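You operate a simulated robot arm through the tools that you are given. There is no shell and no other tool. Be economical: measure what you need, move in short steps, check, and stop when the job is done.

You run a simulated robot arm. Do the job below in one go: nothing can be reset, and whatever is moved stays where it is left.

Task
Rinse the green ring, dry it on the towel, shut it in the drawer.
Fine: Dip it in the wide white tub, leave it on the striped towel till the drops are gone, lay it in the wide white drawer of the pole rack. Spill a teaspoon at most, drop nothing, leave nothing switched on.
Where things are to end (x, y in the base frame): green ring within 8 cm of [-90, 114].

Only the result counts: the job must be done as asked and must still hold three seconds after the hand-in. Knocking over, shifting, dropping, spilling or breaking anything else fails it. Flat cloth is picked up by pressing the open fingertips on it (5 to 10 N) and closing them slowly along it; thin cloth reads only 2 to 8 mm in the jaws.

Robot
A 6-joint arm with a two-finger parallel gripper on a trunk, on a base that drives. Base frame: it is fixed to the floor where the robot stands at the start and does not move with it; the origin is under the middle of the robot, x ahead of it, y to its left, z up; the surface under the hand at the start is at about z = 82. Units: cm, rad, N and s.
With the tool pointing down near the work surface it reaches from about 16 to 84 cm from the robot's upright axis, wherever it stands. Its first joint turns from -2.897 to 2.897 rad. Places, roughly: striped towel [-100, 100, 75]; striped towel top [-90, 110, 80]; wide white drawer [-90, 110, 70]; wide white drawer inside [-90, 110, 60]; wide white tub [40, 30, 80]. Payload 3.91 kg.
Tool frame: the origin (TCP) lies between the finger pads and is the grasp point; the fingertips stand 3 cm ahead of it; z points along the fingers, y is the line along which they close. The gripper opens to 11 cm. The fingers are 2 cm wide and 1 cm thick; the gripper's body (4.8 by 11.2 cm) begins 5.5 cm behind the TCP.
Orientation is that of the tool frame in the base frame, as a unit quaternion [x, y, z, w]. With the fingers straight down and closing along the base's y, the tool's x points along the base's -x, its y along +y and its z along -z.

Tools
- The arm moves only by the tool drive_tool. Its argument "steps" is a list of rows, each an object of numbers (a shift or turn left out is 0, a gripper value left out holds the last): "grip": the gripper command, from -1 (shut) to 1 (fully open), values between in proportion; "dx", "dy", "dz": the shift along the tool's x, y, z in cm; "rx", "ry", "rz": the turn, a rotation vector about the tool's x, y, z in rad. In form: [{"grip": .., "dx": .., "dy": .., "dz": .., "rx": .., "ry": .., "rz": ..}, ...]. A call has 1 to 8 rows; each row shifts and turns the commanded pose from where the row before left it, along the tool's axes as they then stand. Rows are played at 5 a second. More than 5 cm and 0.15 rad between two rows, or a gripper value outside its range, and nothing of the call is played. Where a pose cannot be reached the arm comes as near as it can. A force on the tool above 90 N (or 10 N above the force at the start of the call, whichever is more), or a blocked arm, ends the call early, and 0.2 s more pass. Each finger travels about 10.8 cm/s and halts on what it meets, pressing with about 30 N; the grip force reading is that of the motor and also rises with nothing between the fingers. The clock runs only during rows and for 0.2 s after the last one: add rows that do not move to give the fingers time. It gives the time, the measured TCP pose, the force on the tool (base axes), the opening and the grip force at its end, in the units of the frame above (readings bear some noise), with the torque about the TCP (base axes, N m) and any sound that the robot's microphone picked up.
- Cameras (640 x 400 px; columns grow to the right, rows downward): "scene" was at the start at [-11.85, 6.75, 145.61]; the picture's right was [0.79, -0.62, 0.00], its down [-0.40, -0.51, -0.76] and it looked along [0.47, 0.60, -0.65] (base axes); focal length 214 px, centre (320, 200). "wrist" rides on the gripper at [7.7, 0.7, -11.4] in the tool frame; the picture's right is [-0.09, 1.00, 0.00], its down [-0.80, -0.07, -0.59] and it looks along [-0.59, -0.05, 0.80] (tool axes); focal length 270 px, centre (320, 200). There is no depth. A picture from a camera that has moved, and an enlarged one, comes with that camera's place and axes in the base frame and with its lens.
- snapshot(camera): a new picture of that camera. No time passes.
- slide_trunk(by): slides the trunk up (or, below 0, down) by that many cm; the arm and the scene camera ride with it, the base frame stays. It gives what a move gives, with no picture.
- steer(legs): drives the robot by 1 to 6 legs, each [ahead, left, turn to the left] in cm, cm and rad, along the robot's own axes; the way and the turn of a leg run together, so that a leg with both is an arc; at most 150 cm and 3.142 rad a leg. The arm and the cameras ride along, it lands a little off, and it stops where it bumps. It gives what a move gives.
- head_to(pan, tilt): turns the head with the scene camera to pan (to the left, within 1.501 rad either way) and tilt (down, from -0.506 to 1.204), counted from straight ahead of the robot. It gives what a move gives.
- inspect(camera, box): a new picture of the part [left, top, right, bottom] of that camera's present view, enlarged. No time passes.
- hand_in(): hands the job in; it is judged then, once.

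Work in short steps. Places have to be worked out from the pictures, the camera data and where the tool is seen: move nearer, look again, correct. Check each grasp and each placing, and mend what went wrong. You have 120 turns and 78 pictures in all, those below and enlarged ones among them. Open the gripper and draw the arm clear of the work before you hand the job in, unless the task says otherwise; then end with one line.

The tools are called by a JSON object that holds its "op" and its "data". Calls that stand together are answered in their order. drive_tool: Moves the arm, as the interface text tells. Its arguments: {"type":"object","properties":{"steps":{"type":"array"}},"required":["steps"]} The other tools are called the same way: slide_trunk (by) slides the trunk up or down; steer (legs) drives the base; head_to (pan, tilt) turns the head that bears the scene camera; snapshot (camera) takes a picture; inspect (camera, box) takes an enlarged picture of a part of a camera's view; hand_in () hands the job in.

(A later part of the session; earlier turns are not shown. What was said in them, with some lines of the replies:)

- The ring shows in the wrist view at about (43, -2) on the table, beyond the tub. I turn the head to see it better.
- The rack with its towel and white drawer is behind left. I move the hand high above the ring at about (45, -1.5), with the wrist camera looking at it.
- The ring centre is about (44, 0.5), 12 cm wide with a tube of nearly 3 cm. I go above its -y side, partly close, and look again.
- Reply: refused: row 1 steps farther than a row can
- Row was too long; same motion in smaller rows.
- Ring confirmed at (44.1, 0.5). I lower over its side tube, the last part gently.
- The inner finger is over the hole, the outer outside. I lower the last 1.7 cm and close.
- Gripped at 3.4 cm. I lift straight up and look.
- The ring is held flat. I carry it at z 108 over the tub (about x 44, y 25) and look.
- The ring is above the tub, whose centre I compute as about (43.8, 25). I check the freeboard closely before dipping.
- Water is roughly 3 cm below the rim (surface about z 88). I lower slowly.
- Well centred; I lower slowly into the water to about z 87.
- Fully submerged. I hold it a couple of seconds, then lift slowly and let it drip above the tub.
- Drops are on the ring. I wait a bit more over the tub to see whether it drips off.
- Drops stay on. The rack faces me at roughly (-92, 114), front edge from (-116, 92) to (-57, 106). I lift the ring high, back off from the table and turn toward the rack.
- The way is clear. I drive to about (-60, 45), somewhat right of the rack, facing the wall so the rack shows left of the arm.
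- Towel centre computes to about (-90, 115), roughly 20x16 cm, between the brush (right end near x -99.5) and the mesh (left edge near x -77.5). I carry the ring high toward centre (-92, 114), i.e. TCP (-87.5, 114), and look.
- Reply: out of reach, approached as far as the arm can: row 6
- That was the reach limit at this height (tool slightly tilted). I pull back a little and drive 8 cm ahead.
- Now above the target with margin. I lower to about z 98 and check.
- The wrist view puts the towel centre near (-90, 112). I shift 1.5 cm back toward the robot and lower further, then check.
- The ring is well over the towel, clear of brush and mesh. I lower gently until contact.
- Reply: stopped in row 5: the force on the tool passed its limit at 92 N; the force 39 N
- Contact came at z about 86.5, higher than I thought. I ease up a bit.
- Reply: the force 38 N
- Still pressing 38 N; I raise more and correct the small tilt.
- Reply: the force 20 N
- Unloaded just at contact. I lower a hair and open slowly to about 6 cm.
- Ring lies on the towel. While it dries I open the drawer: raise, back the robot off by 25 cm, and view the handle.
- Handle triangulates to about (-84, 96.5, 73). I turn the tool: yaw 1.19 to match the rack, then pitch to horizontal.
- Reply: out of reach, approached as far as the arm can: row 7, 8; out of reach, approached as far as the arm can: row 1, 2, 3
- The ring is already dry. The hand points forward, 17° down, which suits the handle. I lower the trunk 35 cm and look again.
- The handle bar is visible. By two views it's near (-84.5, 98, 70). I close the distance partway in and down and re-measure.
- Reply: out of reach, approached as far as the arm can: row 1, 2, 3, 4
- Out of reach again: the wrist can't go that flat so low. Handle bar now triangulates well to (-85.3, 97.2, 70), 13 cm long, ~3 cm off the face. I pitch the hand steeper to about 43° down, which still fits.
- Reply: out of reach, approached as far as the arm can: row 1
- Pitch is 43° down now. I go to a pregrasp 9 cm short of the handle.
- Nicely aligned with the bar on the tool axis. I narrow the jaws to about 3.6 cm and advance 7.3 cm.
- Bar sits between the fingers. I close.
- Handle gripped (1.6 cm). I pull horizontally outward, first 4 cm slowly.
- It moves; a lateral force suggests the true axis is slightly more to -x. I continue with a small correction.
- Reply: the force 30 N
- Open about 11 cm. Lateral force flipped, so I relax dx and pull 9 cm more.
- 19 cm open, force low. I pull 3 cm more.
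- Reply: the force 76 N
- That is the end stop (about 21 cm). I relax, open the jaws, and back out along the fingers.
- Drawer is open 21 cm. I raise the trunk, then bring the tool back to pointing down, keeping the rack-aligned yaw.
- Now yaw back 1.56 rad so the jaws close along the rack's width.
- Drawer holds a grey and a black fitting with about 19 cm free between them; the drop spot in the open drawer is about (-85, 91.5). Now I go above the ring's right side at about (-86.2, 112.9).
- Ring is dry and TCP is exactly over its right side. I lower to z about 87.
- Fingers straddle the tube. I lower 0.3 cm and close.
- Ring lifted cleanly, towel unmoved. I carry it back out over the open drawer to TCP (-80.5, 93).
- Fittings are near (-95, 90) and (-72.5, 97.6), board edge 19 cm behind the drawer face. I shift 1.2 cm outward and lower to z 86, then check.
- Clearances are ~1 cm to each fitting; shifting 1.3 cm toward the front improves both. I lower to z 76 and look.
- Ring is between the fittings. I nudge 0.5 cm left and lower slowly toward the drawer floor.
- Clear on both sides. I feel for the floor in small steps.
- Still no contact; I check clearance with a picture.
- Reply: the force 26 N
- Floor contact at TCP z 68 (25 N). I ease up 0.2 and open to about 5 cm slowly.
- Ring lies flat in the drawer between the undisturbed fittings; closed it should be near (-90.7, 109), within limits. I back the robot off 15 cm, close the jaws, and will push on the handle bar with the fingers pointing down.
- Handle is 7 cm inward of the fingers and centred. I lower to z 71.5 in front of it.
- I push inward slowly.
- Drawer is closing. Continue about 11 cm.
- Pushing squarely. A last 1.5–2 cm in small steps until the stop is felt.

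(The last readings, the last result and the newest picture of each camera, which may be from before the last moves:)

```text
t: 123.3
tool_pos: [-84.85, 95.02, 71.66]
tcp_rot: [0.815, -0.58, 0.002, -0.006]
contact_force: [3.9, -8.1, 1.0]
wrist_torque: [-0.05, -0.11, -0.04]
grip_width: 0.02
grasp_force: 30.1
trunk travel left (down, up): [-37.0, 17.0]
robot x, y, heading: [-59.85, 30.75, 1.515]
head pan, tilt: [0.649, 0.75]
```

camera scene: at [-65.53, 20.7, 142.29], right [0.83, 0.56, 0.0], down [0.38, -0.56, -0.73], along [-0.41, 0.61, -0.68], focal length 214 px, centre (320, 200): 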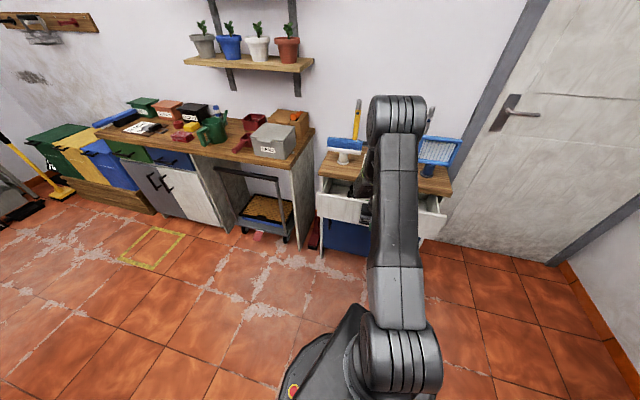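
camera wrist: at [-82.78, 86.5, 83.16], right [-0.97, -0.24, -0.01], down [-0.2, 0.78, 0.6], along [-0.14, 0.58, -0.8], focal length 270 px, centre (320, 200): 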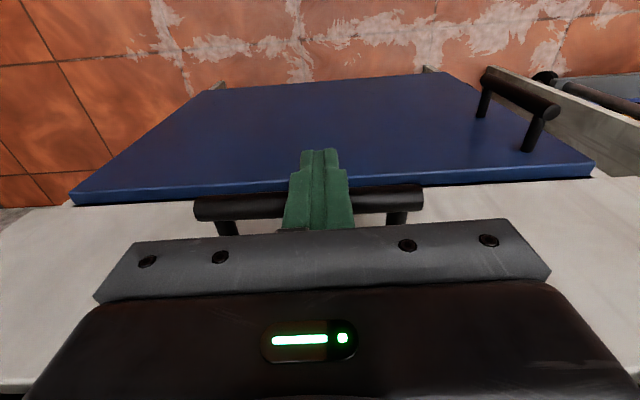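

Some force now (9 N). I press a little further.

{"op": "drive_tool", "data": {"steps": [{"dx": -0.3}, {"dx": -0.3}, {}]}}

{"op": "snapshot", "data": {"camera": "wrist"}}

{"op": "inspect", "data": {"camera": "scene", "box": [300, 120, 470, 260]}}

```text
t: 124.1
tool_pos: [-84.75, 94.97, 71.61]
tcp_rot: [0.815, -0.579, 0.006, -0.003]
contact_force: [13.9, -47.3, 2.3]
wrist_torque: [-0.68, 0.53, -0.1]
grip_width: 0.0
grasp_force: 30.3
trunk travel left (down, up): [-37.0, 17.0]
robot x, y, heading: [-60.12, 30.6, 1.519]
head pan, tilt: [0.649, 0.75]
```

```text
15 pictures are left
camera wrist: at [-83.19, 87.62, 83.11], right [-0.97, -0.24, -0.01], down [-0.2, 0.78, 0.59], along [-0.13, 0.57, -0.81], focal length 270 px, centre (320, 200)
```

wrist: 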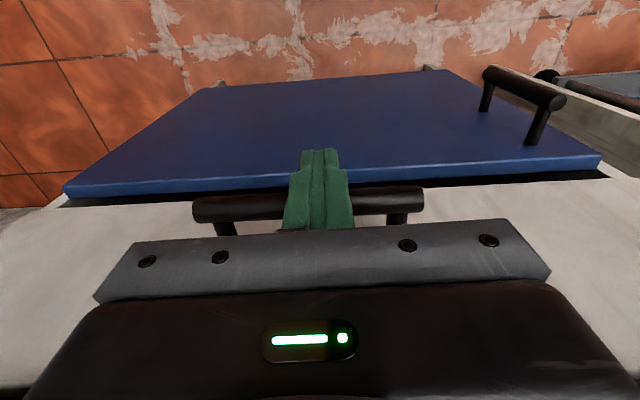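

```text
2.86 times, centred on (385, 190) of scene
camera zoom: at [-65.37, 20.18, 142.25], right [0.83, 0.56, 0.0], down [0.38, -0.56, -0.73], along [-0.41, 0.61, -0.68], focal length 613 px, centre (134, 229)
```

zoom: 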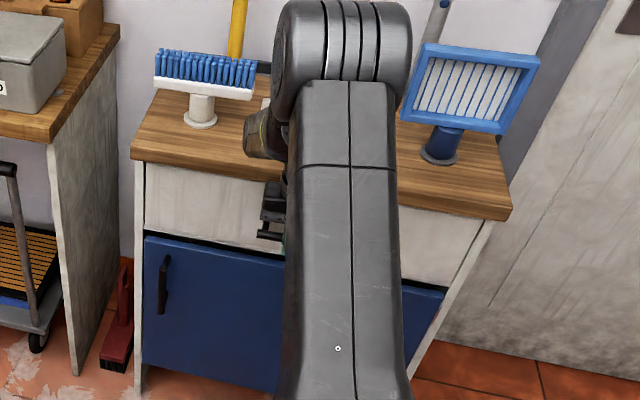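

The torque shows the push is on the bar itself and the drawer looks flush. I retreat outward and up, then verify.

{"op": "drive_tool", "data": {"steps": [{"dx": 0.8}, {"dx": 3}, {"dx": 4}, {"dx": 4}, {"dz": -4}, {"dz": -4}, {"dz": -4}, {"dz": -4}]}}

{"op": "steer", "data": {"legs": [[-12, -15, 0]]}}

{"op": "drive_tool", "data": {"steps": [{"grip": 1}, {"dy": -4}, {"dy": -4}, {"dy": -4}, {"dy": -4}, {"dy": -4}, {}]}}

{"op": "snapshot", "data": {"camera": "wrist"}}

{"op": "snapshot", "data": {"camera": "scene"}}

```text
t: 125.9
tool_pos: [-81.31, 84.19, 87.47]
tcp_rot: [0.815, -0.58, 0.003, -0.006]
contact_force: [-0.1, 0.6, 0.3]
wrist_torque: [0.01, 0.0, 0.01]
grip_width: 0.01
grasp_force: 30.0
trunk travel left (down, up): [-37.0, 17.0]
robot x, y, heading: [-60.38, 30.71, 1.511]
head pan, tilt: [0.649, 0.75]
```

```text
t: 127.5
tool_pos: [-67.09, 71.53, 87.55]
tcp_rot: [0.814, -0.581, 0.002, -0.006]
contact_force: [0.0, 0.9, 0.4]
wrist_torque: [0.02, 0.04, -0.02]
grip_width: 0.0
grasp_force: 29.7
trunk travel left (down, up): [-37.0, 17.0]
robot x, y, heading: [-45.51, 17.8, 1.514]
head pan, tilt: [0.649, 0.75]
```

```text
t: 129.1
tool_pos: [-48.42, 77.97, 87.53]
tcp_rot: [0.814, -0.58, 0.003, -0.005]
contact_force: [-0.4, 0.7, -1.0]
wrist_torque: [0.01, 0.03, 0.03]
grip_width: 11.01
grasp_force: 0.2
trunk travel left (down, up): [-37.0, 17.0]
robot x, y, heading: [-45.96, 17.64, 1.513]
head pan, tilt: [0.649, 0.75]
```

```text
13 pictures are left
camera wrist: at [-46.73, 70.52, 99.06], right [-0.97, -0.24, -0.01], down [-0.2, 0.78, 0.6], along [-0.14, 0.58, -0.8], focal length 270 px, centre (320, 200)
```

wrist: 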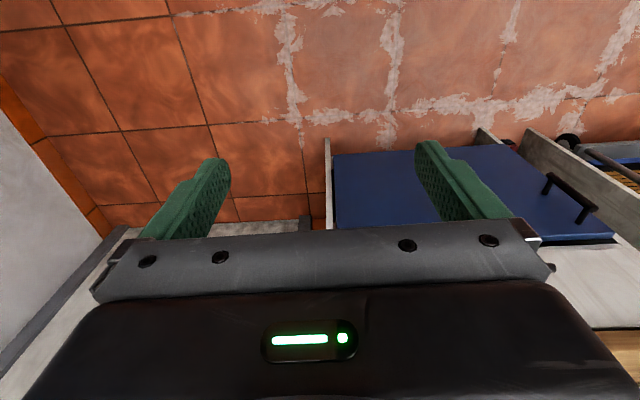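

```text
12 pictures are left
camera scene: at [-51.33, 7.87, 142.29], right [0.83, 0.56, 0.0], down [0.38, -0.57, -0.73], along [-0.41, 0.61, -0.68], focal length 214 px, centre (320, 200)
```

scene: 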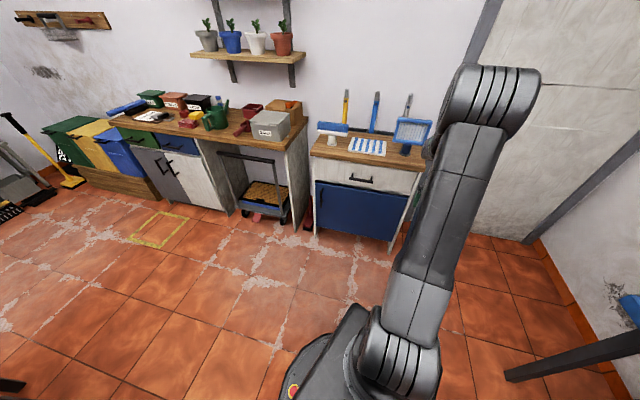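

{"op": "inspect", "data": {"camera": "scene", "box": [300, 80, 450, 230]}}

```text
2.67 times, centred on (375, 155) of scene
camera zoom: at [-51.33, 7.87, 142.29], right [0.83, 0.56, 0.0], down [0.38, -0.57, -0.73], along [-0.41, 0.61, -0.68], focal length 572 px, centre (173, 320)
```

zoom: 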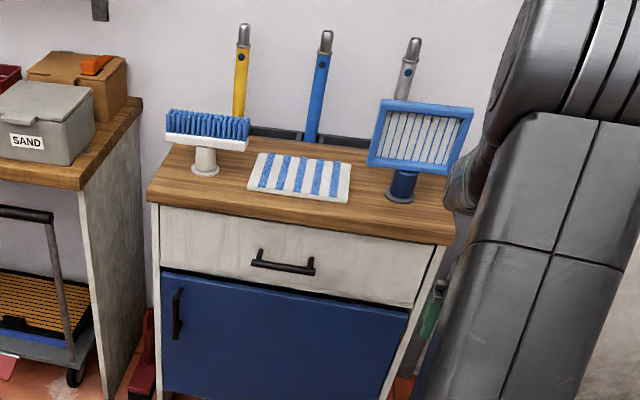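

The drawer is shut flush, the towel and brushes are where they were, and the arm is clear with the gripper open. I hand the job in.

{"op": "hand_in", "data": {}}

```text
The job is handed in.
```

I dipped the green ring in the tub, left it on the striped towel until the drops were gone, and shut it in the white drawer, at about (-91, 109) by my estimate, 5 cm from the target; I saw no spills and nothing else was moved.
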